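You operate a simulated robot arm through the tools that you are given. There is no shell and no other tool. Be economical: measure what you need, move in short steps, check, and stop when the job is done.

Carry out the task below with a simulated two-armed robot. There is one attempt and no reset: what you move stays moved.

## Task
Pick up the white sign from the top of the grey bench with one hand, pass it to the other hand and put it on the top of the steel table.

Only the result counts: the job must be done as asked and must still hold three seconds after the hand-in. Knocking over, shifting, dropping, spilling or breaking anything else fails it.

## Robot
Two 7-joint arms with two-finger parallel grippers on one trunk, on a base that drives. Base frame: it is fixed to the floor where the robot stands at the start and does not move with it; the origin is under the middle of the robot, x ahead of it, y to its left, z up. Lengths are in m, angles in rad, forces in N, time in s.
The left shoulder is at the start at [0.071, 0.156, 1.331], the right one opposite. Places, roughly: top of the steel table [-1.2, 1.4, 0.8]. Payload 3.91 kg a hand.
Tool frame (each hand has its own): the origin (TCP) lies between the finger pads and is the grasp point; the fingertips stand 0.03 m ahead of it; z points along the fingers, y is the line along which they close. The gripper opens to 0.11 m. The fingers are 0.02 m wide and 0.01 m thick; the gripper's body (0.048 by 0.112 m) begins 0.055 m behind the TCP.
Orientation is told as [roll, pitch, yaw] about the base's x, y, z axes, in that order, counted from this pose: with the fingers straight down and closing along the base's y, the tool's x points along the base's -x, its y along +y and its z along -z.

## Interface
- The arms move only by the tool nudge_tool. It takes "left_targets", "right_targets" or both (then of equal length, played together; a hand with none holds still); each is one flat list of numbers, 6 for each row, row after row: the shift along the base's x, y, z in mm, then the turn, a rotation vector about the base's x, y, z in rad. In form: [x, y, z, rx, ry, rz, x, y, z, rx, ry, rz, ...]. A call has 1 to 8 rows; each row is the pose to reach, as a shift and turn from the pose commanded when the call began. "left_jaw" and "right_jaw" are, for a hand that has rows, the closure, from 0 (fully open) to 1 (shut), set as the call begins (left out, the last holds). A row lasts 0.2 s, in which the tool goes at most 0.05 m and 0.15 rad; a call with a longer step from one row to the next is refused whole, and so is a gripper value outside its range. Where a pose cannot be reached the arm comes as near as it can. A force on the tool above 40 N (or 10 N above the force at the start of the call, whichever is more), or a blocked arm, ends the call early, and 0.2 s more pass. Each finger travels about 0.108 m/s and halts on what it meets, pressing with about 39 N; the grip force reading is that of the motor and also rises with nothing between the fingers. The clock runs only during rows and for 0.2 s after the last one: add rows that repeat a pose to give the fingers time. It gives the time, the measured TCP pose, the force on the tool (base axes), the opening and the grip force at its end, in the units of the frame above (readings bear some noise), with the torque about the TCP (base axes, N m) and any sound that the robot's microphone picked up.
- Cameras (640 x 400 px; columns grow to the right, rows downward): "scene" is now at [0.1318, -0.0125, 1.5474]; the picture's right is [-0.17, -0.99, 0.00], its down [-0.68, 0.12, -0.72] and it looks along [0.71, -0.12, -0.69] (base axes); focal length 251 px, centre (320, 200). "left" rides on the left gripper at [0.072, -0.017, -0.103] in its tool frame; the picture's right is [0.23, 0.97, 0.00], its down [-0.76, 0.18, -0.62] and it looks along [-0.61, 0.14, 0.78] (tool axes); focal length 222 px, centre (320, 200). "right" rides on the right gripper at [0.072, 0.017, -0.103] in its tool frame; the picture's right is [-0.23, 0.97, 0.00], its down [-0.76, -0.18, -0.62] and it looks along [-0.61, -0.14, 0.78] (tool axes); focal length 222 px, centre (320, 200). There is no depth. A picture from a camera that has moved, and an enlarged one, comes with that camera's place and axes in the base frame and with its lens.
- capture(camera): a new picture of that camera. The clock stands still meanwhile.
- move_column(by): slides the trunk up (or, below 0, down) by that many m; the arms and the scene camera ride with it, the base frame stays. It gives what a move gives, with no picture.
- roll_base(legs): drives the robot by 1 to 6 legs, each [ahead, left, turn to the left] in m, m and rad, along the robot's own axes; the way and the turn of a leg run together, so that a leg with both is an arc; at most 1.5 m and 3.142 rad a leg. The arms and the cameras ride along, it lands a little off, and it stops where it bumps. It gives what a move gives.
- head_to(pan, tilt): turns the head with the scene camera to pan (to the left, within 1.501 rad either way) and tilt (down, from -0.506 to 1.204), counted from straight ahead of the robot. It gives what a move gives.
- enlarge(camera, box): a new picture of the part [left, top, right, bottom] of that camera's present view, enlarged. The clock stands still meanwhile.
- hand_in(): hands the job in; it is judged then, once.

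Go step by step. Nothing tells you exact positions but the pictures and the camera data: compare them with the known pose of the tool, close in by small moves and look again before you grip or let go. The budget is 120 turns and 108 pictures, counting those below and the enlarged ones. Unless the task says otherwise, let go and move clear before handing in, and close with one line.

The tools are called after "Call:" as name(argument=value, ...) on one line, values as JSON. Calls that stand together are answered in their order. nudge_tool: Moves the arms, as the interface text tells. Its arguments: {"type":"object","properties":{"left_targets":{"type":"array"},"left_jaw":{"type":"number"},"right_targets":{"type":"array"},"right_jaw":{"type":"number"}},"required":[]} The other tools are called the same way: move_column (by) slides the trunk up or down; roll_base (legs) drives the base; head_to (pan, tilt) turns the head that bears the scene camera; capture (camera) takes a picture; enlarge (camera, box) takes an enlarged picture of a part of a camera's view; hand_in () hands the job in.

At the start:

```text
time: 0.0
left_eef_pos: [0.7317, 0.1046, 1.1108]
left_tcp_rot: [0.001, 0.0, -0.001]
left_wrist_force: [-0.4, 0.4, 0.0]
left_moment: [-0.03, -0.01, 0.0]
left_opening: 0.1098
left_gripper_force: 0.0
right_eef_pos: [0.4436, -0.3139, 1.0306]
right_tcp_rot: [0.001, 0.004, -0.003]
right_wrist_force: [-0.5, 0.0, -0.2]
right_moment: [-0.01, 0.04, -0.02]
right_opening: 0.1099
right_gripper_force: 0.0
trunk travel left (down, up): [-0.777, 0.163]
robot x, y, heading: [-0.0018, 0.0009, -0.0]
head pan, tilt: [-0.171, 0.763]
```

scene: 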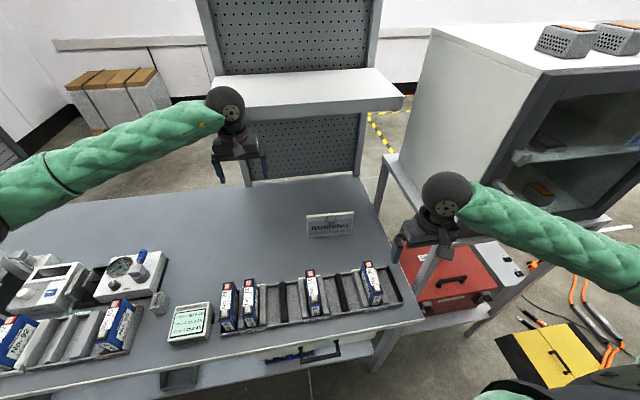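
right: 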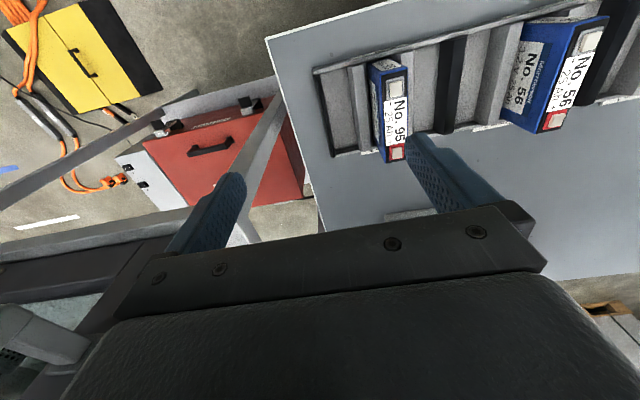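
left: 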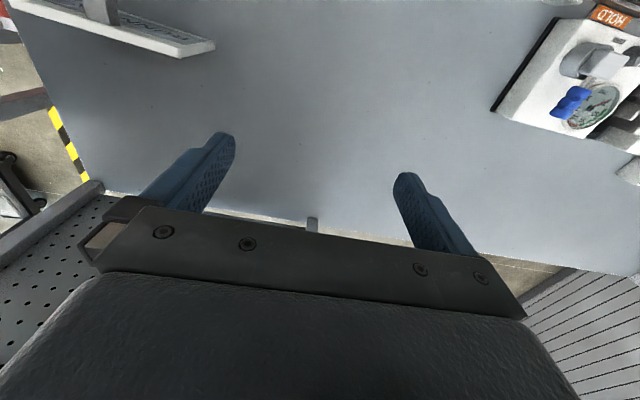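

I see the white sign ("RUNNING") standing on the grey bench near its right rear part, beyond the rack of boxes. I'll zoom in on it first.

Call:
enlarge(camera="scene", box=[270, 180, 430, 280])

Call:
enlarge(camera="left", box=[0, 0, 240, 150])

```text
4.00 times, centred on (350, 230) of scene
camera zoom: at [0.1318, -0.0125, 1.5474], right [-0.17, -0.99, 0.0], down [-0.68, 0.12, -0.72], along [0.71, -0.12, -0.69], focal length 1003 px, centre (200, 80)
```

zoom: 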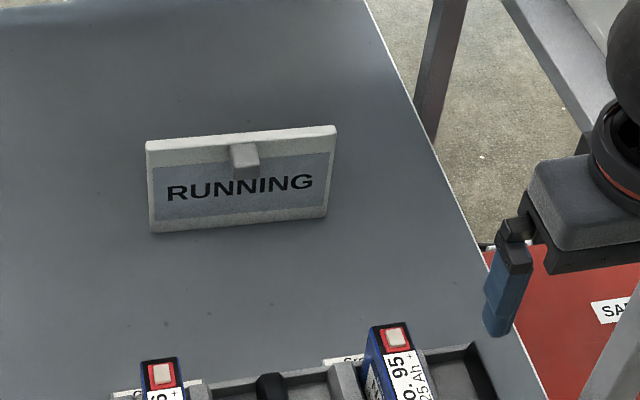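

```text
2.67 times, centred on (120, 75) of left
camera zoom: at [0.6598, 0.0884, 1.2148], right [-0.23, 0.97, 0.0], down [0.76, 0.18, 0.62], along [0.61, 0.14, -0.78], focal length 592 px, centre (853, 533)
```

zoom: 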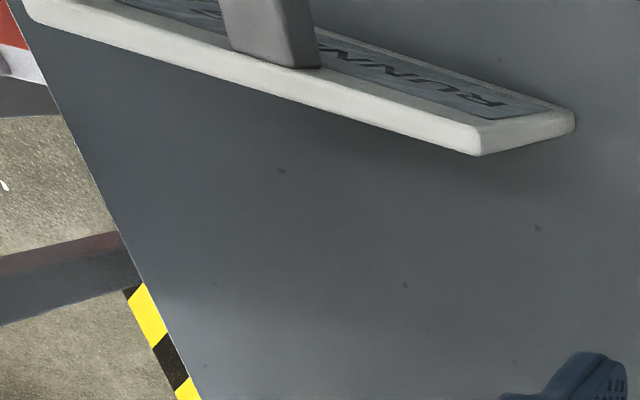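

The sign stands upright at about (0.71, −0.15), its top at roughly z 0.9, facing the robot with a small grey block on its front. I'll bring the right hand over at a safe height and turn it so the fingers close along x and its camera sees the sign end-on.

Call:
nudge_tool(right_targets=[20, 0, 20, 0, 0, 0.14, 50, 0, 40, 0, 0, 0.28, 80, 0, 50, 0, 0, 0.42, 110, 0, 60, 0, 0, 0.56, 140, 0, 60, 0, 0, 0.7, 170, 0, 60, 0, 0, 0.84, 200, 0, 60, 0, 0, 0.98, 220, 0, 60, 0, 0, 1.12], left_targets=[0, 20, 15, 0, 0, 0, 0, 40, 30, 0, 0, 0, 0, 60, 40, 0, 0, 0, 0, 80, 40, 0, 0, 0, 0, 100, 40, 0, 0, 0, 0, 120, 40, 0, 0, 0, 0, 140, 40, 0, 0, 0, 0, 160, 40, 0, 0, 0])

```text
time: 2.0
left_eef_pos: [0.693, 0.2513, 1.1681]
left_tcp_rot: [0.04, -0.032, -0.055]
left_wrist_force: [0.1, 2.7, 0.2]
left_moment: [-0.21, 0.03, -0.03]
left_opening: 0.1104
left_gripper_force: 0.0
right_eef_pos: [0.5515, -0.3502, 1.127]
right_tcp_rot: [-0.024, 0.046, 0.991]
right_wrist_force: [-1.3, -0.4, 0.1]
right_moment: [0.03, -0.11, -0.03]
right_opening: 0.1098
right_gripper_force: 0.1
trunk travel left (down, up): [-0.777, 0.163]
robot x, y, heading: [-0.0581, 0.0172, -0.102]
head pan, tilt: [-0.171, 0.763]
stopped in row 8 (left hand): the arm was blocked; the commanded pose is now the measured one
```

The left arm was blocked and the base has turned slightly, so the left hand must have met the bench's shelf. Looking before moving on.

Call:
capture(camera="scene")

Call:
capture(camera="right")

Call:
capture(camera="left")

```text
102 pictures are left
camera scene: at [0.0904, 0.236, 1.561], right [-0.27, -0.95, 0.16], down [-0.67, 0.07, -0.74], along [0.69, -0.3, -0.66], focal length 251 px, centre (320, 200)
```

scene: 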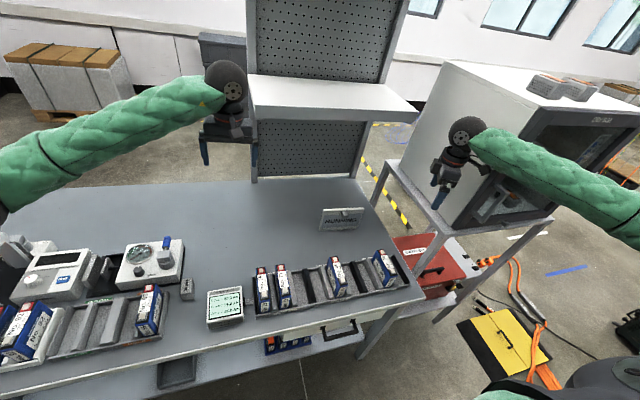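

```text
101 pictures are left
camera right: at [0.4989, -0.3944, 1.2341], right [-0.69, 0.72, -0.03], down [0.57, 0.57, 0.59], along [0.45, 0.39, -0.8], focal length 222 px, centre (320, 200)
```

right: 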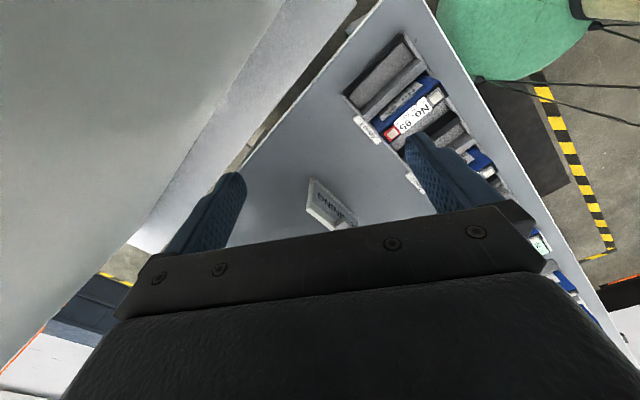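

```text
100 pictures are left
camera left: at [0.6177, 0.234, 1.2695], right [-0.17, 0.98, 0.03], down [0.75, 0.11, 0.65], along [0.64, 0.14, -0.76], focal length 222 px, centre (320, 200)
```

left: 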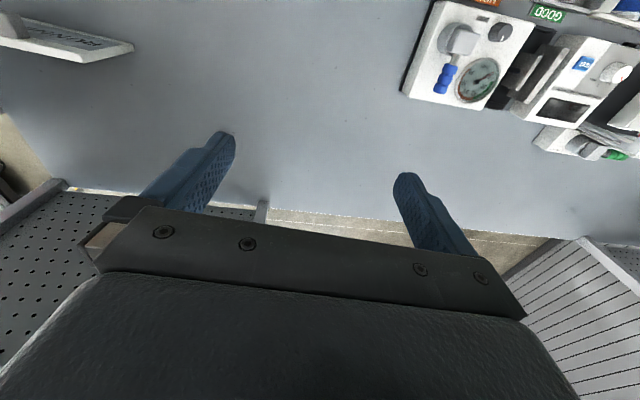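

The scene camera's axes show the robot itself is tilted to the left, so something is pushing on an arm or the body. I'll look to the right to find the contact before backing off.

Call:
head_to(pan=-1.1, tilt=0.7)

Call:
capture(camera="scene")

```text
time: 3.2
left_eef_pos: [0.7105, 0.3011, 1.1598]
left_tcp_rot: [0.105, -0.046, -0.004]
left_wrist_force: [-1.0, -0.1, -0.2]
left_moment: [0.03, -0.01, 0.02]
left_opening: 0.1101
left_gripper_force: 0.0
right_eef_pos: [0.5954, -0.3287, 1.1428]
right_tcp_rot: [-0.021, 0.008, 0.983]
right_wrist_force: [-0.3, 0.1, 0.3]
right_moment: [0.0, -0.01, 0.02]
right_opening: 0.1101
right_gripper_force: 0.1
trunk travel left (down, up): [-0.777, 0.163]
robot x, y, heading: [-0.0408, 0.0153, -0.065]
head pan, tilt: [-1.1, 0.7]
```

```text
99 pictures are left
camera scene: at [0.052, 0.1976, 1.5688], right [-0.92, -0.39, 0.07], down [-0.26, 0.45, -0.85], along [0.3, -0.8, -0.52], focal length 251 px, centre (320, 200)
```

scene: 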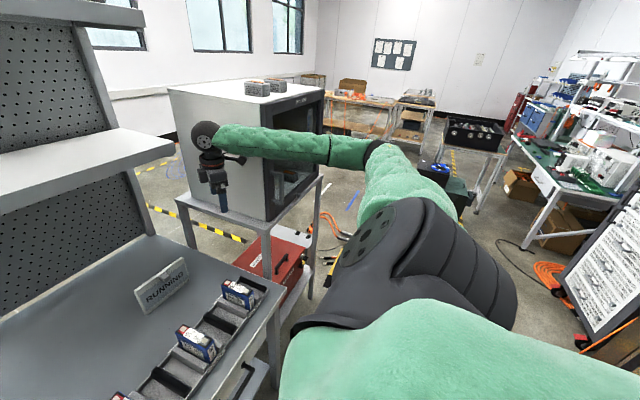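

The right forearm runs right along the cabinet's front and was probably leaning on it, and the robot is still settling. I'll pull the right hand back the way it came.

Call:
nudge_tool(right_targets=[-20, 0, 0, 0, 0, -0.12, -40, 0, 0, 0, 0, -0.24, -60, 0, 0, 0, 0, -0.36, -80, 0, 0, 0, 0, -0.48, -100, 0, 0, 0, 0, -0.6, -120, 0, 0, 0, 0, -0.72, -140, 0, 0, 0, 0, -0.84, -150, 0, 0, 0, 0, -0.94])

Call:
capture(camera="scene")

```text
time: 3.5
left_eef_pos: [0.7312, 0.3728, 1.1584]
left_tcp_rot: [0.176, -0.073, 0.216]
left_wrist_force: [0.3, 4.7, -1.8]
left_moment: [-0.31, -0.01, 0.0]
left_opening: 0.11
left_gripper_force: 0.0
right_eef_pos: [0.6298, -0.3342, 1.1956]
right_tcp_rot: [-0.05, -0.028, 0.908]
right_wrist_force: [4.1, -9.0, 18.1]
right_moment: [0.71, 0.38, 0.02]
right_opening: 0.1097
right_gripper_force: 0.0
trunk travel left (down, up): [-0.777, 0.163]
robot x, y, heading: [-0.0118, 0.0198, 0.017]
head pan, tilt: [-1.1, 0.7]
stopped in row 1 (left hand): the arm was blocked; the commanded pose is now the measured one
```

```text
98 pictures are left
camera scene: at [0.0518, 0.2952, 1.5645], right [-0.88, -0.46, 0.09], down [-0.29, 0.38, -0.88], along [0.37, -0.8, -0.47], focal length 251 px, centre (320, 200)
```

scene: 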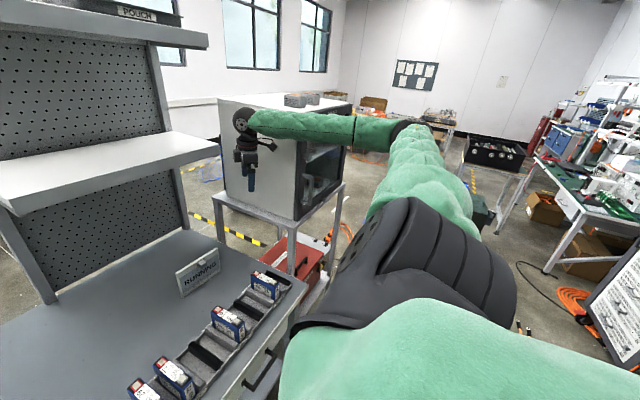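

The robot leans about 0.22 rad to the left and the left arm is what reports being blocked. I need to see the left side.

Call:
head_to(pan=0.9, tilt=0.7)

Call:
capture(camera="scene")

```text
time: 5.5
left_eef_pos: [0.7565, 0.4364, 1.1531]
left_tcp_rot: [0.212, -0.072, 0.326]
left_wrist_force: [-0.4, 0.5, 1.1]
left_moment: [-0.01, -0.04, -0.02]
left_opening: 0.1098
left_gripper_force: 0.1
right_eef_pos: [0.7253, -0.2767, 1.1871]
right_tcp_rot: [-0.036, -0.043, 1.022]
right_wrist_force: [-0.1, -0.1, -0.2]
right_moment: [0.0, 0.0, 0.03]
right_opening: 0.1099
right_gripper_force: 0.1
trunk travel left (down, up): [-0.777, 0.163]
robot x, y, heading: [0.0391, 0.0242, 0.122]
head pan, tilt: [0.901, 0.7]
```

```text
97 pictures are left
camera scene: at [0.0844, 0.4178, 1.5376], right [0.85, -0.51, 0.14], down [-0.31, -0.7, -0.65], along [0.42, 0.51, -0.75], focal length 251 px, centre (320, 200)
```

scene: 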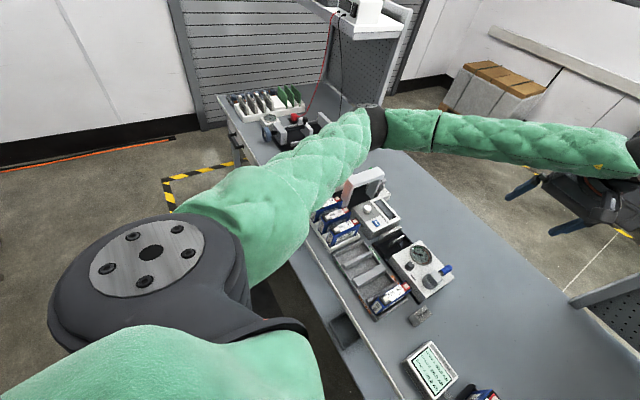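

The lean is about 0.2 rad and the base is slowly yawing left, while neither hand feels any force. I'll look down beside the base.

Call:
head_to(pan=1.3, tilt=1.2)

Call:
capture(camera="scene")

Call:
capture(camera="left")

Call:
capture(camera="right")

```text
time: 6.4
left_eef_pos: [0.767, 0.4307, 1.1468]
left_tcp_rot: [0.208, -0.063, 0.309]
left_wrist_force: [-0.1, 0.5, 0.0]
left_moment: [-0.01, 0.03, 0.01]
left_opening: 0.11
left_gripper_force: 0.0
right_eef_pos: [0.724, -0.2811, 1.1827]
right_tcp_rot: [-0.028, -0.034, 1.007]
right_wrist_force: [0.0, -0.5, -0.1]
right_moment: [0.0, -0.02, 0.0]
right_opening: 0.11
right_gripper_force: 0.0
trunk travel left (down, up): [-0.777, 0.163]
robot x, y, heading: [0.0419, 0.0228, 0.107]
head pan, tilt: [1.3, 1.201]
```

```text
96 pictures are left
camera scene: at [0.0623, 0.4004, 1.5033], right [0.99, -0.16, 0.06], down [-0.15, -0.98, -0.16], along [0.08, 0.15, -0.98], focal length 251 px, centre (320, 200)
```

scene: 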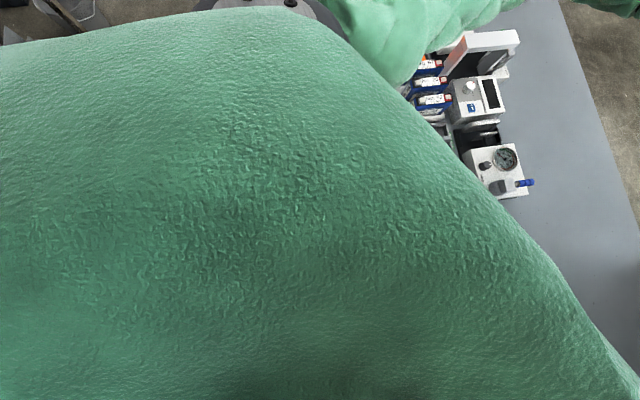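

```text
95 pictures are left
camera left: at [0.7044, 0.37, 1.2404], right [-0.52, 0.84, 0.18], down [0.67, 0.26, 0.69], along [0.53, 0.48, -0.7], focal length 222 px, centre (320, 200)
```

left: 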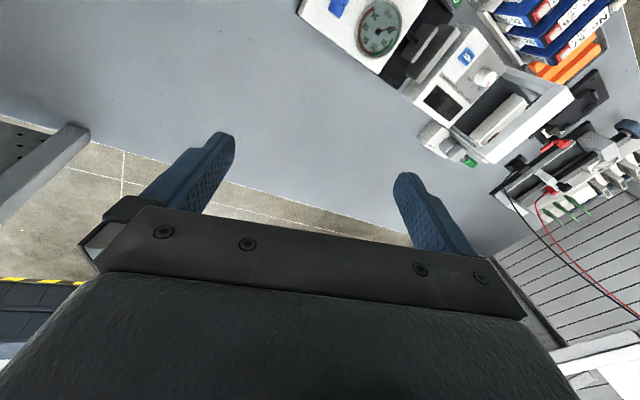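

```text
94 pictures are left
camera right: at [0.6677, -0.3322, 1.2844], right [-0.7, 0.71, -0.02], down [0.53, 0.54, 0.65], along [0.48, 0.45, -0.76], focal length 222 px, centre (320, 200)
```

right: 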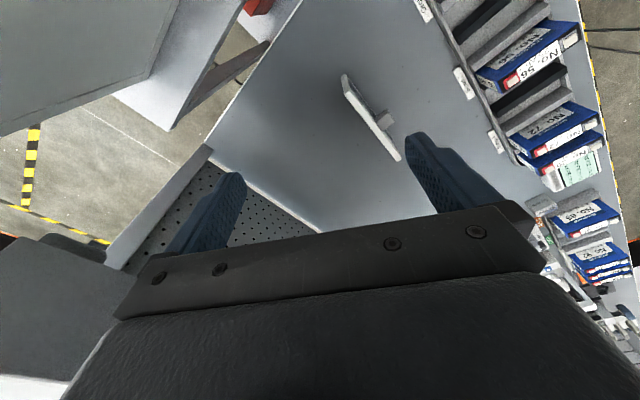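

The robot seems propped against the cabinet by its right forearm. I'll look closely at that forearm and the cabinet before releasing it.

Call:
head_to(pan=-0.9, tilt=0.5)

Call:
capture(camera="scene")

```text
time: 8.5
left_eef_pos: [0.764, 0.4315, 1.149]
left_tcp_rot: [0.208, -0.065, 0.313]
left_wrist_force: [0.6, 0.3, 0.6]
left_moment: [-0.01, 0.01, -0.02]
left_opening: 0.1102
left_gripper_force: 0.0
right_eef_pos: [0.725, -0.2784, 1.1838]
right_tcp_rot: [-0.032, -0.036, 1.012]
right_wrist_force: [-0.3, 0.5, -0.7]
right_moment: [-0.01, -0.02, 0.01]
right_opening: 0.1099
right_gripper_force: 0.1
trunk travel left (down, up): [-0.777, 0.163]
robot x, y, heading: [0.0358, 0.0202, 0.112]
head pan, tilt: [-0.901, 0.499]
```

```text
93 pictures are left
camera scene: at [0.1118, 0.2923, 1.5828], right [-0.71, -0.69, 0.13], down [-0.31, 0.15, -0.94], along [0.63, -0.71, -0.32], focal length 251 px, centre (320, 200)
```

scene: 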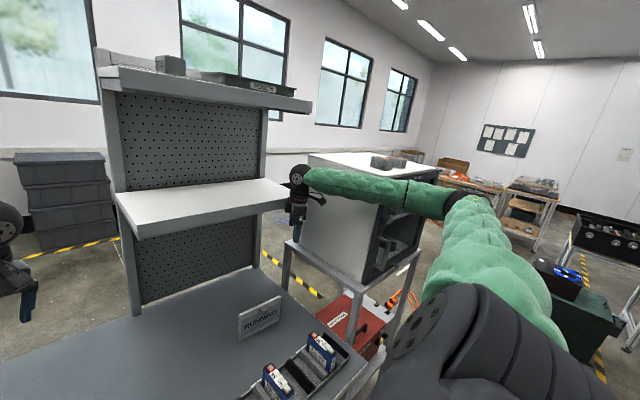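

No obvious contact shows between the arm and the cabinet. I'll look straight down in front to see how the base stands relative to the bench.

Call:
head_to(pan=0.0, tilt=1.15)

Call:
capture(camera="scene")

Call:
head_to(pan=-1.4, tilt=1.15)

Call:
capture(camera="scene")

```text
time: 9.7
left_eef_pos: [0.7629, 0.4316, 1.1482]
left_tcp_rot: [0.207, -0.066, 0.313]
left_wrist_force: [0.7, 0.6, -0.2]
left_moment: [0.01, 0.01, -0.05]
left_opening: 0.1099
left_gripper_force: 0.2
right_eef_pos: [0.7259, -0.2785, 1.1841]
right_tcp_rot: [-0.032, -0.036, 1.011]
right_wrist_force: [0.5, 0.7, 1.1]
right_moment: [-0.02, 0.02, -0.03]
right_opening: 0.11
right_gripper_force: 0.1
trunk travel left (down, up): [-0.777, 0.163]
robot x, y, heading: [0.0408, 0.0166, 0.106]
head pan, tilt: [0.0, 1.15]
```

```text
92 pictures are left
camera scene: at [0.1084, 0.3512, 1.5182], right [0.11, -0.97, 0.21], down [-0.9, -0.19, -0.4], along [0.43, -0.15, -0.89], focal length 251 px, centre (320, 200)
```

scene: 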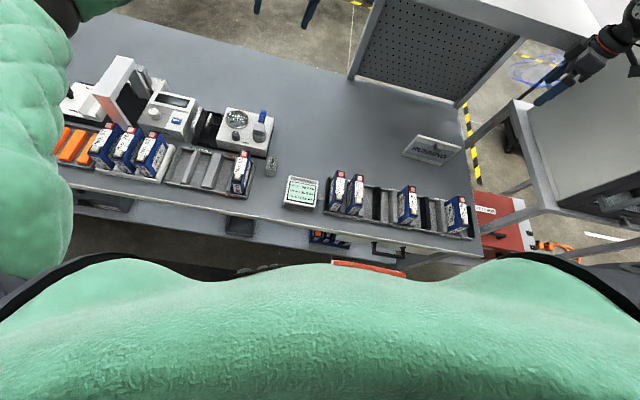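

```text
time: 11.2
left_eef_pos: [0.7637, 0.4313, 1.1489]
left_tcp_rot: [0.207, -0.065, 0.316]
left_wrist_force: [-0.2, 0.0, 0.4]
left_moment: [-0.02, 0.03, -0.01]
left_opening: 0.1097
left_gripper_force: 0.1
right_eef_pos: [0.7248, -0.2781, 1.1833]
right_tcp_rot: [-0.031, -0.037, 1.012]
right_wrist_force: [0.5, -0.1, 0.6]
right_moment: [0.01, 0.01, -0.02]
right_opening: 0.11
right_gripper_force: 0.0
trunk travel left (down, up): [-0.777, 0.163]
robot x, y, heading: [0.0359, 0.0206, 0.11]
head pan, tilt: [-1.4, 1.15]
```

```text
91 pictures are left
camera scene: at [0.0657, 0.2887, 1.5305], right [-0.96, -0.28, 0.03], down [-0.24, 0.77, -0.59], along [0.14, -0.57, -0.81], focal length 251 px, centre (320, 200)
```

scene: 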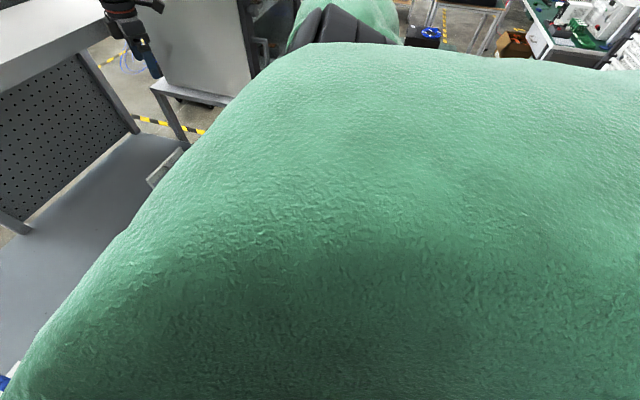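

The lean is now steady and both hands are free, so I'll gently draw the right hand back toward the body, away from shelf and cabinet, and see how the lean responds.

Call:
nudge_tool(right_targets=[-15, 5, 0, 0, 0, 0, -30, 10, 0, 0, 0, 0, -45, 15, 0, 0, 0, 0, -60, 20, 0, 0, 0, 0])

Call:
head_to(pan=0.0, tilt=0.7)

Call:
capture(camera="scene")

```text
time: 11.5
left_eef_pos: [0.7934, 0.4603, 1.1327]
left_tcp_rot: [0.252, -0.116, 0.514]
left_wrist_force: [-0.7, 5.5, 2.5]
left_moment: [-0.48, -0.07, -0.05]
left_opening: 0.1101
left_gripper_force: 0.1
right_eef_pos: [0.738, -0.3116, 1.1798]
right_tcp_rot: [-0.017, -0.019, 0.961]
right_wrist_force: [-19.6, -84.7, -131.6]
right_moment: [10.01, 6.5, -4.46]
right_opening: 0.1103
right_gripper_force: 0.3
trunk travel left (down, up): [-0.777, 0.163]
robot x, y, heading: [0.0612, 0.0309, 0.168]
head pan, tilt: [-1.4, 1.15]
stopped in row 1 (left hand): the arm was blocked; the commanded pose is now the measured one
```

```text
time: 13.1
left_eef_pos: [0.7941, 0.4319, 1.1304]
left_tcp_rot: [0.272, -0.115, 0.495]
left_wrist_force: [-0.5, 0.5, -0.2]
left_moment: [-0.01, 0.02, 0.04]
left_opening: 0.1101
left_gripper_force: 0.0
right_eef_pos: [0.7383, -0.3232, 1.1798]
right_tcp_rot: [-0.016, -0.038, 0.979]
right_wrist_force: [-67.3, 36.9, -113.4]
right_moment: [0.77, 2.07, 1.16]
right_opening: 0.103
right_gripper_force: 0.0
trunk travel left (down, up): [-0.777, 0.163]
robot x, y, heading: [0.0538, 0.0223, 0.165]
head pan, tilt: [0.0, 0.7]
```

```text
90 pictures are left
camera scene: at [0.1316, 0.4034, 1.5455], right [0.16, -0.96, 0.23], down [-0.61, -0.28, -0.74], along [0.78, -0.03, -0.63], focal length 251 px, centre (320, 200)
```

scene: 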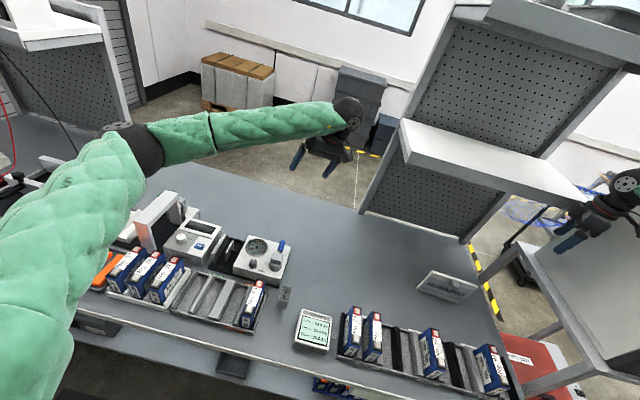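

The right wrist now reads a large force, so it is pressed on something. I'll view it with the right hand's camera and enlarge the scene there.

Call:
capture(camera="right")

Call:
enlarge(camera="scene", box=[480, 120, 640, 220])

```text
89 pictures are left
camera right: at [0.6808, -0.3747, 1.2818], right [-0.68, 0.73, -0.01], down [0.55, 0.52, 0.65], along [0.48, 0.44, -0.76], focal length 222 px, centre (320, 200)
```

right: 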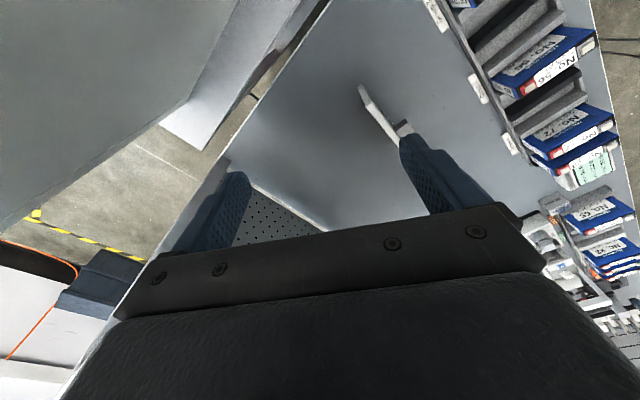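

```text
4.00 times, centred on (560, 170) of scene
camera zoom: at [0.1316, 0.4034, 1.5455], right [0.16, -0.96, 0.23], down [-0.61, -0.28, -0.74], along [0.78, -0.03, -0.63], focal length 1003 px, centre (-640, 320)
```

zoom: 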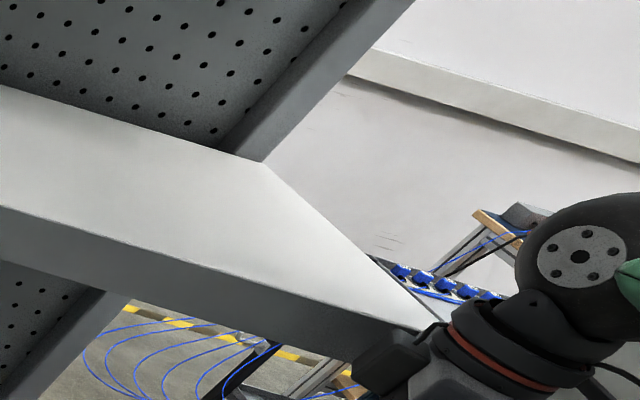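

The right gripper is pressed against the right front corner of the bench's shelf. Backing the base straight off moves it away from both the shelf and the cabinet, so I'll do a small reverse first and check.

Call:
roll_base(legs=[[-0.06, 0, 0]])

Call:
capture(camera="scene")

```text
time: 13.8
left_eef_pos: [0.8327, 0.4413, 0.9903]
left_tcp_rot: [0.39, -0.215, 0.748]
left_wrist_force: [2.4, 4.3, -1.8]
left_moment: [-0.29, 0.28, 0.22]
left_opening: 0.1101
left_gripper_force: 0.0
right_eef_pos: [0.6983, -0.2153, 0.9551]
right_tcp_rot: [0.396, -0.162, 0.854]
right_wrist_force: [0.9, -2.6, 4.1]
right_moment: [0.14, 0.01, -0.03]
right_opening: 0.1098
right_gripper_force: 0.1
trunk travel left (down, up): [-0.777, 0.163]
robot x, y, heading: [0.0536, 0.0243, 0.203]
head pan, tilt: [0.0, 0.7]
stopped in leg 1: the robot was blocked; the commanded pose is now the measured one
```

```text
87 pictures are left
camera scene: at [0.1537, 0.5902, 1.5078], right [0.19, -0.92, 0.34], down [-0.62, -0.38, -0.69], along [0.76, -0.08, -0.64], focal length 251 px, centre (320, 200)
```

scene: 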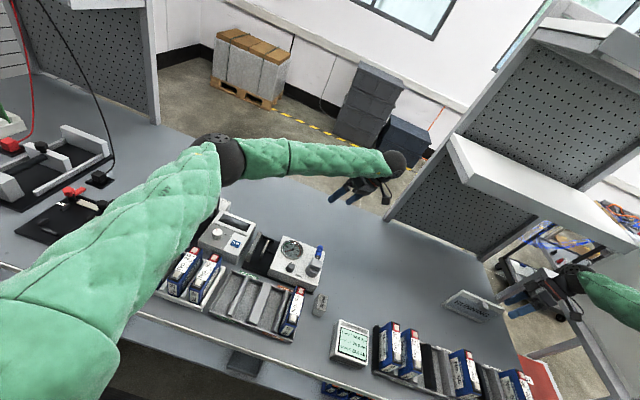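

The reverse was blocked and the lean grew to about 0.35 rad, with both hands lower. I'll issue a hold-still command to see whether the robot is static before trying anything else.

Call:
nudge_tool(left_targets=[0, 0, 0, 0, 0, 0], right_targets=[0, 0, 0, 0, 0, 0])

Call:
capture(camera="scene")

Call:
capture(camera="right")

Call:
capture(camera="left")

```text
time: 14.1
left_eef_pos: [0.8008, 0.351, 0.9314]
left_tcp_rot: [0.512, -0.305, 0.696]
left_wrist_force: [6.4, 7.9, 0.9]
left_moment: [-0.52, 0.4, 0.4]
left_opening: 0.1101
left_gripper_force: 0.1
right_eef_pos: [0.7298, -0.174, 0.9291]
right_tcp_rot: [0.578, -0.398, 0.878]
right_wrist_force: [-1.7, -4.2, -0.2]
right_moment: [0.22, -0.05, -0.19]
right_opening: 0.1099
right_gripper_force: 0.0
trunk travel left (down, up): [-0.777, 0.163]
robot x, y, heading: [0.0636, 0.0376, 0.201]
head pan, tilt: [0.0, 0.7]
stopped in row 1 (left hand): the arm was blocked; the commanded pose is now the measured one
```

```text
86 pictures are left
camera scene: at [0.1344, 0.5696, 1.5157], right [0.19, -0.93, 0.33], down [-0.6, -0.37, -0.71], along [0.78, -0.07, -0.63], focal length 251 px, centre (320, 200)
```

scene: 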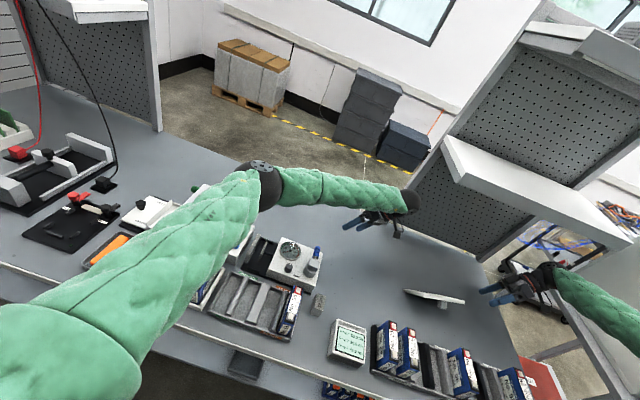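

```text
85 pictures are left
camera right: at [0.6963, -0.2791, 0.9911], right [-0.63, 0.52, 0.58], down [0.72, 0.1, 0.69], along [0.3, 0.85, -0.44], focal length 222 px, centre (320, 200)
```

right: 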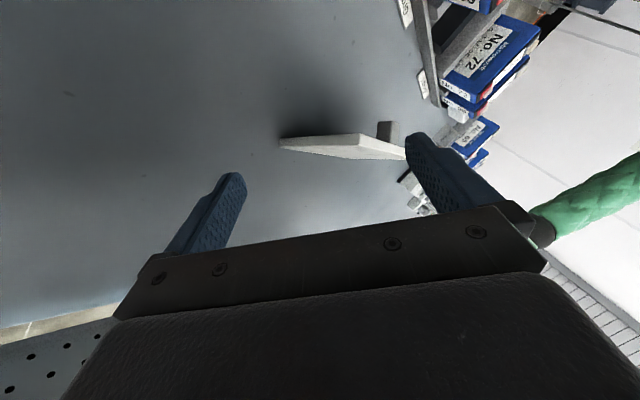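

```text
84 pictures are left
camera left: at [0.7724, 0.2416, 0.9878], right [-0.82, 0.42, 0.39], down [0.51, 0.23, 0.83], along [0.26, 0.88, -0.4], focal length 222 px, centre (320, 200)
```

left: 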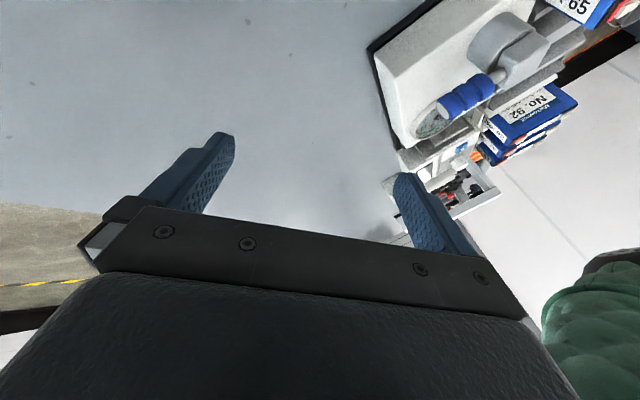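

The robot is on a tilted footing and its hands are low over the bench. I'll raise the trunk slightly to gain clearance while letting the arms settle.

Call:
move_column(by=0.06)

Call:
capture(camera="scene")

```text
time: 14.5
left_eef_pos: [0.7388, 0.2191, 0.8495]
left_tcp_rot: [0.771, -0.323, 0.435]
left_wrist_force: [8.9, 10.5, 1.3]
left_moment: [-0.73, 0.45, 0.62]
left_opening: 0.1099
left_gripper_force: 0.1
right_eef_pos: [0.7712, -0.1562, 0.8755]
right_tcp_rot: [0.754, -0.641, 0.978]
right_wrist_force: [-2.9, -4.9, -0.8]
right_moment: [0.22, -0.1, -0.32]
right_opening: 0.1103
right_gripper_force: 0.1
trunk travel left (down, up): [-0.78, 0.16]
robot x, y, heading: [0.0687, 0.0421, 0.225]
head pan, tilt: [0.0, 0.7]
stopped: the arm was blocked; the commanded pose is now the measured one
```

```text
83 pictures are left
camera scene: at [0.1085, 0.4416, 1.5459], right [0.22, -0.95, 0.24], down [-0.58, -0.32, -0.75], along [0.78, 0.02, -0.62], focal length 251 px, centre (320, 200)
```

scene: 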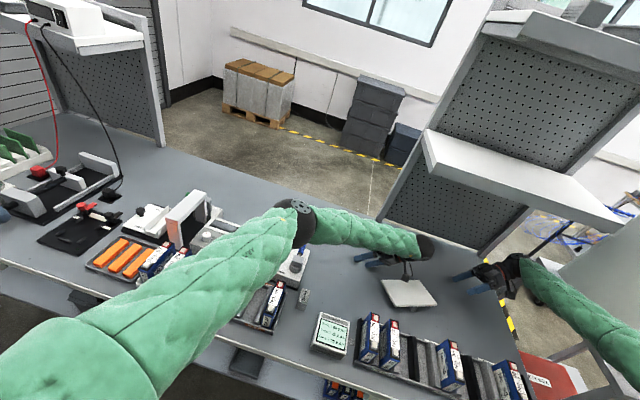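

The lean is now coming back toward upright, but the hands are sinking. I'll lift both hands straight up.

Call:
nudge_tool(left_targets=[0, 0, 45, 0, 0, 0, 0, 0, 90, 0, 0, 0, 0, 0, 135, 0, 0, 0, 0, 0, 135, 0, 0, 0], right_targets=[0, 0, 45, 0, 0, 0, 0, 0, 90, 0, 0, 0, 0, 0, 135, 0, 0, 0, 0, 0, 135, 0, 0, 0])

Call:
capture(camera="scene")

```text
time: 14.8
left_eef_pos: [0.7425, 0.0876, 0.815]
left_tcp_rot: [1.058, -0.261, 0.297]
left_wrist_force: [-118.0, 39.0, 333.5]
left_moment: [-20.05, 1.72, -5.91]
left_opening: 0.0225
left_gripper_force: 0.1
right_eef_pos: [0.8904, -0.1148, 0.8302]
right_tcp_rot: [0.986, -0.951, 1.079]
right_wrist_force: [2.7, -3.4, 5.0]
right_moment: [-0.22, -0.16, -0.06]
right_opening: 0.1099
right_gripper_force: 0.0
trunk travel left (down, up): [-0.78, 0.16]
robot x, y, heading: [0.1128, 0.0493, 0.324]
head pan, tilt: [0.0, 0.7]
stopped in row 1 (left hand): the arm was blocked; the commanded pose is now the measured one
```

```text
82 pictures are left
camera scene: at [0.1599, 0.2224, 1.5732], right [0.32, -0.94, 0.09], down [-0.57, -0.27, -0.78], along [0.76, 0.2, -0.62], focal length 251 px, centre (320, 200)
```

scene: 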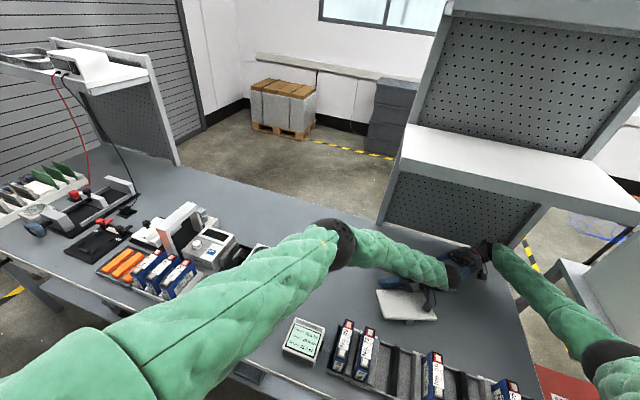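

The body is nearly upright again and the left hand has touched down on the bench. I'll let it settle with a small head move.

Call:
head_to(pan=-0.3, tilt=0.8)

Call:
capture(camera="scene")

```text
time: 15.6
left_eef_pos: [0.7631, 0.2957, 0.8353]
left_tcp_rot: [1.048, -0.363, 0.618]
left_wrist_force: [-24.8, 55.9, 59.6]
left_moment: [3.86, 0.88, 0.68]
left_opening: 0.0751
left_gripper_force: 0.0
right_eef_pos: [0.9203, -0.0657, 0.8124]
right_tcp_rot: [0.942, -0.873, 1.063]
right_wrist_force: [125.3, 11.3, 321.9]
right_moment: [8.92, -6.77, -3.42]
right_opening: 0.0403
right_gripper_force: 0.0
trunk travel left (down, up): [-0.78, 0.16]
robot x, y, heading: [0.0683, 0.1276, 0.47]
head pan, tilt: [-0.3, 0.799]
```

```text
81 pictures are left
camera scene: at [0.1636, 0.1707, 1.5569], right [0.17, -0.99, 0.01], down [-0.69, -0.12, -0.71], along [0.7, 0.11, -0.7], focal length 251 px, centre (320, 200)
```

scene: 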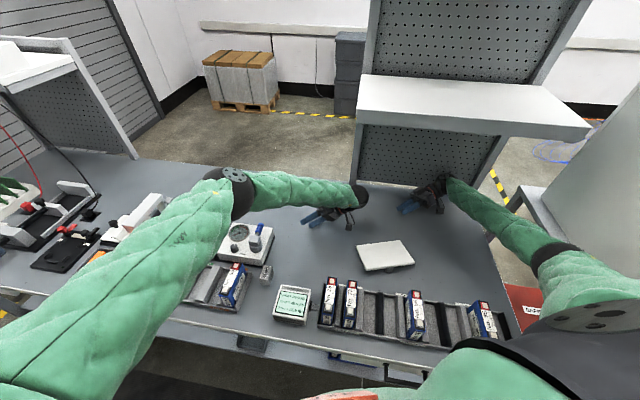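

The robot stands upright again (heading 0.47); the sign now lies flat near (0.68, 0.02) and everything else looks in place. Both hands press on the bench, so I'll lift the left one gently first.

Call:
nudge_tool(left_targets=[0, 0, 15, 0, 0, 0, 0, 0, 30, 0, 0, 0, 0, 0, 45, 0, 0, 0, 0, 0, 60, 0, 0, 0])

Call:
capture(camera="scene")

```text
time: 16.0
left_eef_pos: [0.824, 0.2756, 0.844]
left_tcp_rot: [1.041, -0.347, 0.625]
left_wrist_force: [27.0, -28.1, 58.9]
left_moment: [-1.49, -2.53, -0.51]
left_opening: 0.0952
left_gripper_force: 0.2
right_eef_pos: [0.9778, -0.062, 0.8081]
right_tcp_rot: [0.98, -0.87, 1.101]
right_wrist_force: [12.3, -10.1, 192.3]
right_moment: [-3.42, -8.28, 5.39]
right_opening: 0.0207
right_gripper_force: 0.1
trunk travel left (down, up): [-0.78, 0.16]
robot x, y, heading: [0.1269, 0.1137, 0.482]
head pan, tilt: [-0.3, 0.799]
stopped in row 1 (right hand): the force on the tool passed its limit at 442 N (the readings are from after the stop); the commanded pose is now the measured one
```

```text
80 pictures are left
camera scene: at [0.2337, 0.166, 1.5535], right [0.18, -0.98, 0.01], down [-0.7, -0.14, -0.7], along [0.69, 0.12, -0.71], focal length 251 px, centre (320, 200)
```

scene: 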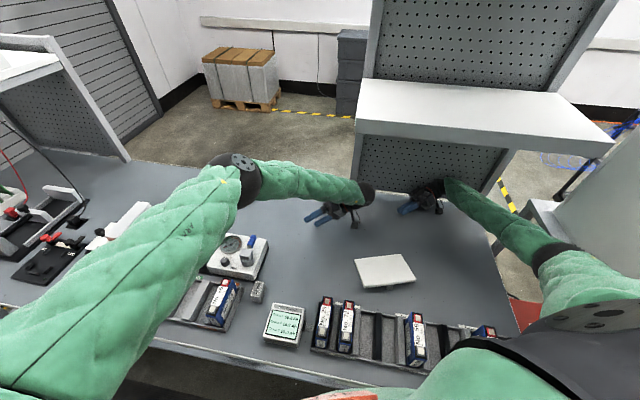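

The base rolled a little forward under the hands' push. I'll let it settle, then lift the right hand, which carries the larger load.

Call:
head_to(pan=-0.5, tilt=0.8)

Call:
capture(camera="right")

Call:
capture(camera="left")

```text
time: 16.7
left_eef_pos: [0.8204, 0.2795, 0.8448]
left_tcp_rot: [1.034, -0.345, 0.627]
left_wrist_force: [61.0, -60.9, 90.6]
left_moment: [-3.58, -5.31, -1.14]
left_opening: 0.0975
left_gripper_force: 0.1
right_eef_pos: [0.9756, -0.0599, 0.8073]
right_tcp_rot: [0.967, -0.86, 1.095]
right_wrist_force: [75.3, -129.5, 163.3]
right_moment: [-0.83, -2.84, -1.55]
right_opening: 0.0195
right_gripper_force: 0.1
trunk travel left (down, up): [-0.78, 0.16]
robot x, y, heading: [0.1221, 0.1129, 0.483]
head pan, tilt: [-0.499, 0.799]
```

```text
79 pictures are left
camera right: at [0.9974, -0.184, 0.8018], right [-0.7, -0.16, 0.7], down [0.7, 0.02, 0.71], along [-0.13, 0.99, 0.09], focal length 222 px, centre (320, 200)
```

right: 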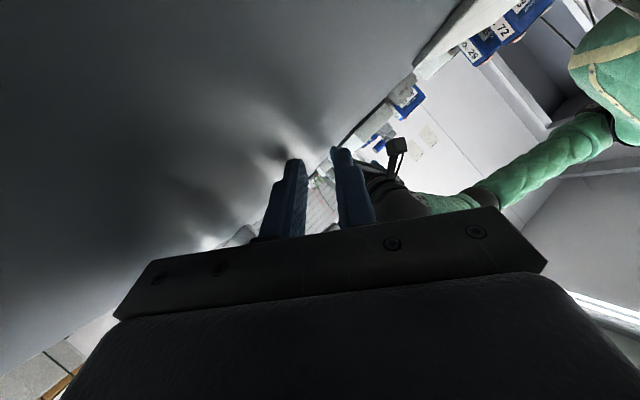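

```text
78 pictures are left
camera left: at [0.8117, 0.1531, 0.8573], right [-0.69, 0.11, 0.71], down [0.71, -0.03, 0.7], along [0.1, 0.99, -0.06], focal length 222 px, centre (320, 200)
```

left: 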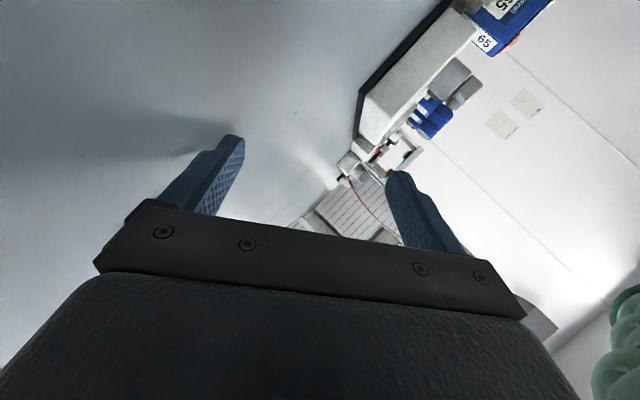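

Both grippers lie sideways on the bench, pointing left. I'll lift the right hand in small steps.

Call:
nudge_tool(right_targets=[0, 0, 10, 0, 0, 0, 0, 0, 20, 0, 0, 0, 0, 0, 30, 0, 0, 0, 0, 0, 40, 0, 0, 0])

Call:
capture(camera="scene")

```text
time: 17.9
left_eef_pos: [0.8147, 0.2946, 0.8427]
left_tcp_rot: [1.031, -0.342, 0.646]
left_wrist_force: [-2.1, -15.8, 45.3]
left_moment: [-0.68, -0.44, -0.14]
left_opening: 0.0932
left_gripper_force: 0.0
right_eef_pos: [0.9655, -0.0398, 0.832]
right_tcp_rot: [0.977, -0.833, 1.122]
right_wrist_force: [-4.7, -4.5, 18.6]
right_moment: [0.42, -0.27, 0.06]
right_opening: 0.102
right_gripper_force: 0.1
trunk travel left (down, up): [-0.78, 0.16]
robot x, y, heading: [0.1236, 0.1175, 0.5]
head pan, tilt: [-0.499, 0.799]
stopped in row 4 (right hand): the arm was blocked; the commanded pose is now the measured one
```

```text
77 pictures are left
camera scene: at [0.2306, 0.1606, 1.5501], right [0.0, -1.0, 0.01], down [-0.71, -0.01, -0.71], along [0.71, -0.01, -0.71], focal length 251 px, centre (320, 200)
```

scene: 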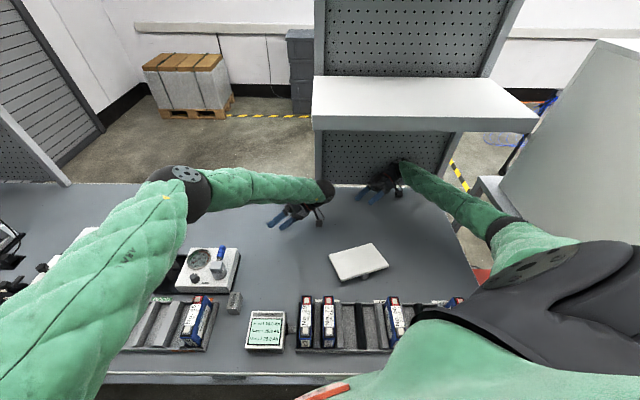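

That worked and the robot stayed level. Now the left hand up, away from the gauge box.

Call:
nudge_tool(left_targets=[0, -5, 10, 0, 0, 0, 0, -10, 25, 0, 0, 0, 0, -15, 40, 0, 0, 0, 0, -20, 55, 0, 0, 0, 0, -25, 70, 0, 0, 0, 0, -30, 85, 0, 0, 0])

```text
time: 18.4
left_eef_pos: [0.8128, 0.2946, 0.8472]
left_tcp_rot: [1.034, -0.34, 0.648]
left_wrist_force: [7.3, -10.4, 23.9]
left_moment: [-0.61, -0.84, -0.18]
left_opening: 0.1031
left_gripper_force: 0.0
right_eef_pos: [0.9677, -0.0404, 0.8313]
right_tcp_rot: [0.976, -0.837, 1.121]
right_wrist_force: [-9.0, 1.4, 15.8]
right_moment: [0.67, 0.03, 0.36]
right_opening: 0.1023
right_gripper_force: 0.0
trunk travel left (down, up): [-0.78, 0.16]
robot x, y, heading: [0.1232, 0.1165, 0.507]
head pan, tilt: [-0.499, 0.799]
stopped in row 2 (right hand): the force on the tool passed its limit at 48 N (the readings are from after the stop); the commanded pose is now the measured one
```

Steady progress; I'll raise both hands together in small steps.

Call:
nudge_tool(left_targets=[0, 0, 12, 0, 0, 0, 0, 0, 24, 0, 0, 0, 0, 0, 36, 0, 0, 0, 0, 0, 48, 0, 0, 0, 0, 0, 60, 0, 0, 0, 0, 0, 72, 0, 0, 0], right_targets=[0, 0, 12, 0, 0, 0, 0, 0, 24, 0, 0, 0, 0, 0, 36, 0, 0, 0, 0, 0, 48, 0, 0, 0, 0, 0, 60, 0, 0, 0, 0, 0, 72, 0, 0, 0])

Call:
capture(camera="scene")

```text
time: 20.0
left_eef_pos: [0.8122, 0.3099, 0.9157]
left_tcp_rot: [1.037, -0.335, 0.665]
left_wrist_force: [-0.6, 0.5, 0.4]
left_moment: [0.02, -0.02, 0.0]
left_opening: 0.1099
left_gripper_force: 0.0
right_eef_pos: [0.9749, -0.0212, 0.9022]
right_tcp_rot: [0.977, -0.828, 1.139]
right_wrist_force: [1.0, -0.3, 0.4]
right_moment: [0.01, -0.02, -0.02]
right_opening: 0.1099
right_gripper_force: 0.1
trunk travel left (down, up): [-0.78, 0.16]
robot x, y, heading: [0.1259, 0.1158, 0.523]
head pan, tilt: [-0.499, 0.799]
stopped in row 6 (left hand): the arm was blocked; the commanded pose is now the measured one
```

```text
76 pictures are left
camera scene: at [0.2373, 0.1668, 1.5481], right [0.02, -1.0, 0.01], down [-0.71, -0.03, -0.7], along [0.7, 0.01, -0.71], focal length 251 px, centre (320, 200)
```

scene: 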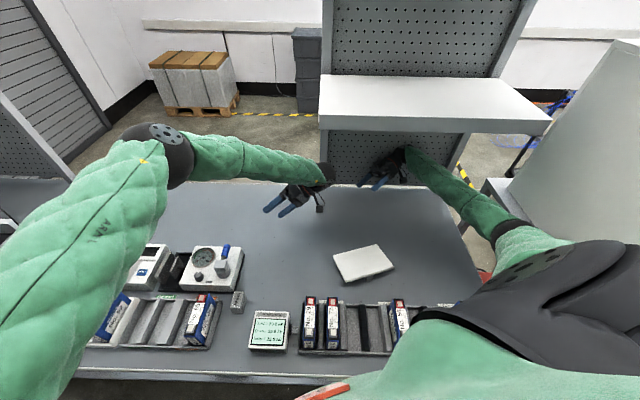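

Both hands are clear of the bench. The base seems to be touching the bench front, so next I'll raise the left hand above the devices and draw the right hand out from under the shelf, then back the base off.

Call:
nudge_tool(left_targets=[0, 0, 15, 0, 0, 0, 0, 0, 30, 0, 0, 0, 0, 0, 45, 0, 0, 0, 0, 0, 60, 0, 0, 0, 0, 0, 75, 0, 0, 0, 0, 0, 90, 0, 0, 0, 0, 0, 105, 0, 0, 0, 0, 0, 120, 0, 0, 0], right_targets=[-15, 0, 5, 0, 0, 0, -30, 0, 10, 0, 0, 0, -45, 0, 15, 0, 0, 0, -60, 0, 20, 0, 0, 0, -75, 0, 25, 0, 0, 0, -90, 0, 30, 0, 0, 0, -105, 0, 35, 0, 0, 0, -120, 0, 40, 0, 0, 0])

Call:
capture(camera="scene")

```text
time: 22.0
left_eef_pos: [0.8209, 0.4092, 1.0331]
left_tcp_rot: [1.046, -0.333, 0.783]
left_wrist_force: [-0.1, 0.2, 1.1]
left_moment: [0.01, -0.01, -0.04]
left_opening: 0.1098
left_gripper_force: 0.2
right_eef_pos: [0.9028, 0.0912, 0.9355]
right_tcp_rot: [0.996, -0.841, 1.25]
right_wrist_force: [1.0, -0.9, 0.7]
right_moment: [0.0, 0.0, -0.03]
right_opening: 0.1098
right_gripper_force: 0.0
trunk travel left (down, up): [-0.78, 0.16]
robot x, y, heading: [0.158, 0.138, 0.646]
head pan, tilt: [-0.499, 0.799]
stopped in row 8 (left hand): the arm was blocked; the commanded pose is now the measured one
```

```text
75 pictures are left
camera scene: at [0.2732, 0.1966, 1.547], right [0.14, -0.99, 0.01], down [-0.71, -0.11, -0.7], along [0.69, 0.09, -0.72], focal length 251 px, centre (320, 200)
```

scene: 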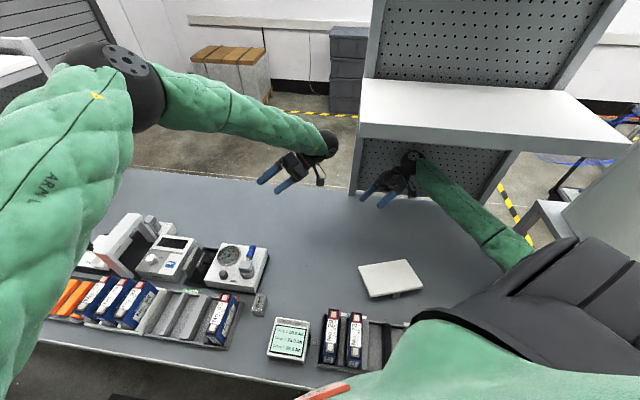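

The base keeps creeping toward the bench and yawing left as the arms move. I'll drive it straight back (world −x), with the hands well above everything.

Call:
roll_base(legs=[[-0.12, 0.09, 0]])

Call:
capture(camera="scene")

```text
time: 23.3
left_eef_pos: [0.6716, 0.409, 1.0345]
left_tcp_rot: [1.044, -0.333, 0.777]
left_wrist_force: [-0.3, -0.4, 1.7]
left_moment: [-0.01, 0.01, -0.03]
left_opening: 0.1099
left_gripper_force: 0.0
right_eef_pos: [0.7484, 0.088, 0.9342]
right_tcp_rot: [0.999, -0.84, 1.242]
right_wrist_force: [-0.4, -0.5, 0.7]
right_moment: [0.01, -0.04, -0.01]
right_opening: 0.1098
right_gripper_force: 0.0
trunk travel left (down, up): [-0.78, 0.16]
robot x, y, heading: [0.0044, 0.1468, 0.642]
head pan, tilt: [-0.499, 0.799]
```

```text
74 pictures are left
camera scene: at [0.1221, 0.1982, 1.5478], right [0.14, -0.99, 0.01], down [-0.71, -0.11, -0.7], along [0.69, 0.09, -0.72], focal length 251 px, centre (320, 200)
```

scene: 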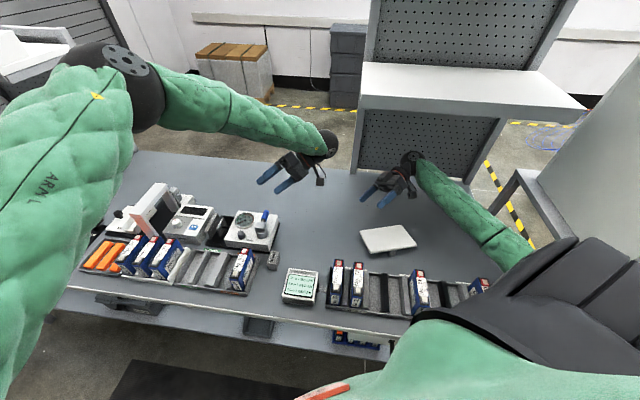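

The base drives freely now and nothing else has been disturbed. I'll raise both hands to a safe height as a test that arm moves no longer upset the robot.

Call:
nudge_tool(left_targets=[0, 0, 15, 0, 0, 0, 0, 0, 30, 0, 0, 0, 0, 0, 45, 0, 0, 0, 0, 0, 60, 0, 0, 0], right_targets=[0, 0, 25, 0, 0, 0, 0, 0, 50, 0, 0, 0, 0, 0, 75, 0, 0, 0, 0, 0, 100, 0, 0, 0])

```text
time: 24.3
left_eef_pos: [0.6686, 0.411, 1.096]
left_tcp_rot: [1.043, -0.335, 0.781]
left_wrist_force: [0.2, 0.5, 0.2]
left_moment: [0.01, -0.03, 0.02]
left_opening: 0.1099
left_gripper_force: 0.0
right_eef_pos: [0.7463, 0.0911, 1.035]
right_tcp_rot: [1.002, -0.843, 1.241]
right_wrist_force: [-0.6, -0.4, -0.6]
right_moment: [0.01, 0.0, 0.01]
right_opening: 0.1099
right_gripper_force: 0.0
trunk travel left (down, up): [-0.78, 0.16]
robot x, y, heading: [0.0076, 0.1396, 0.637]
head pan, tilt: [-0.499, 0.799]
```

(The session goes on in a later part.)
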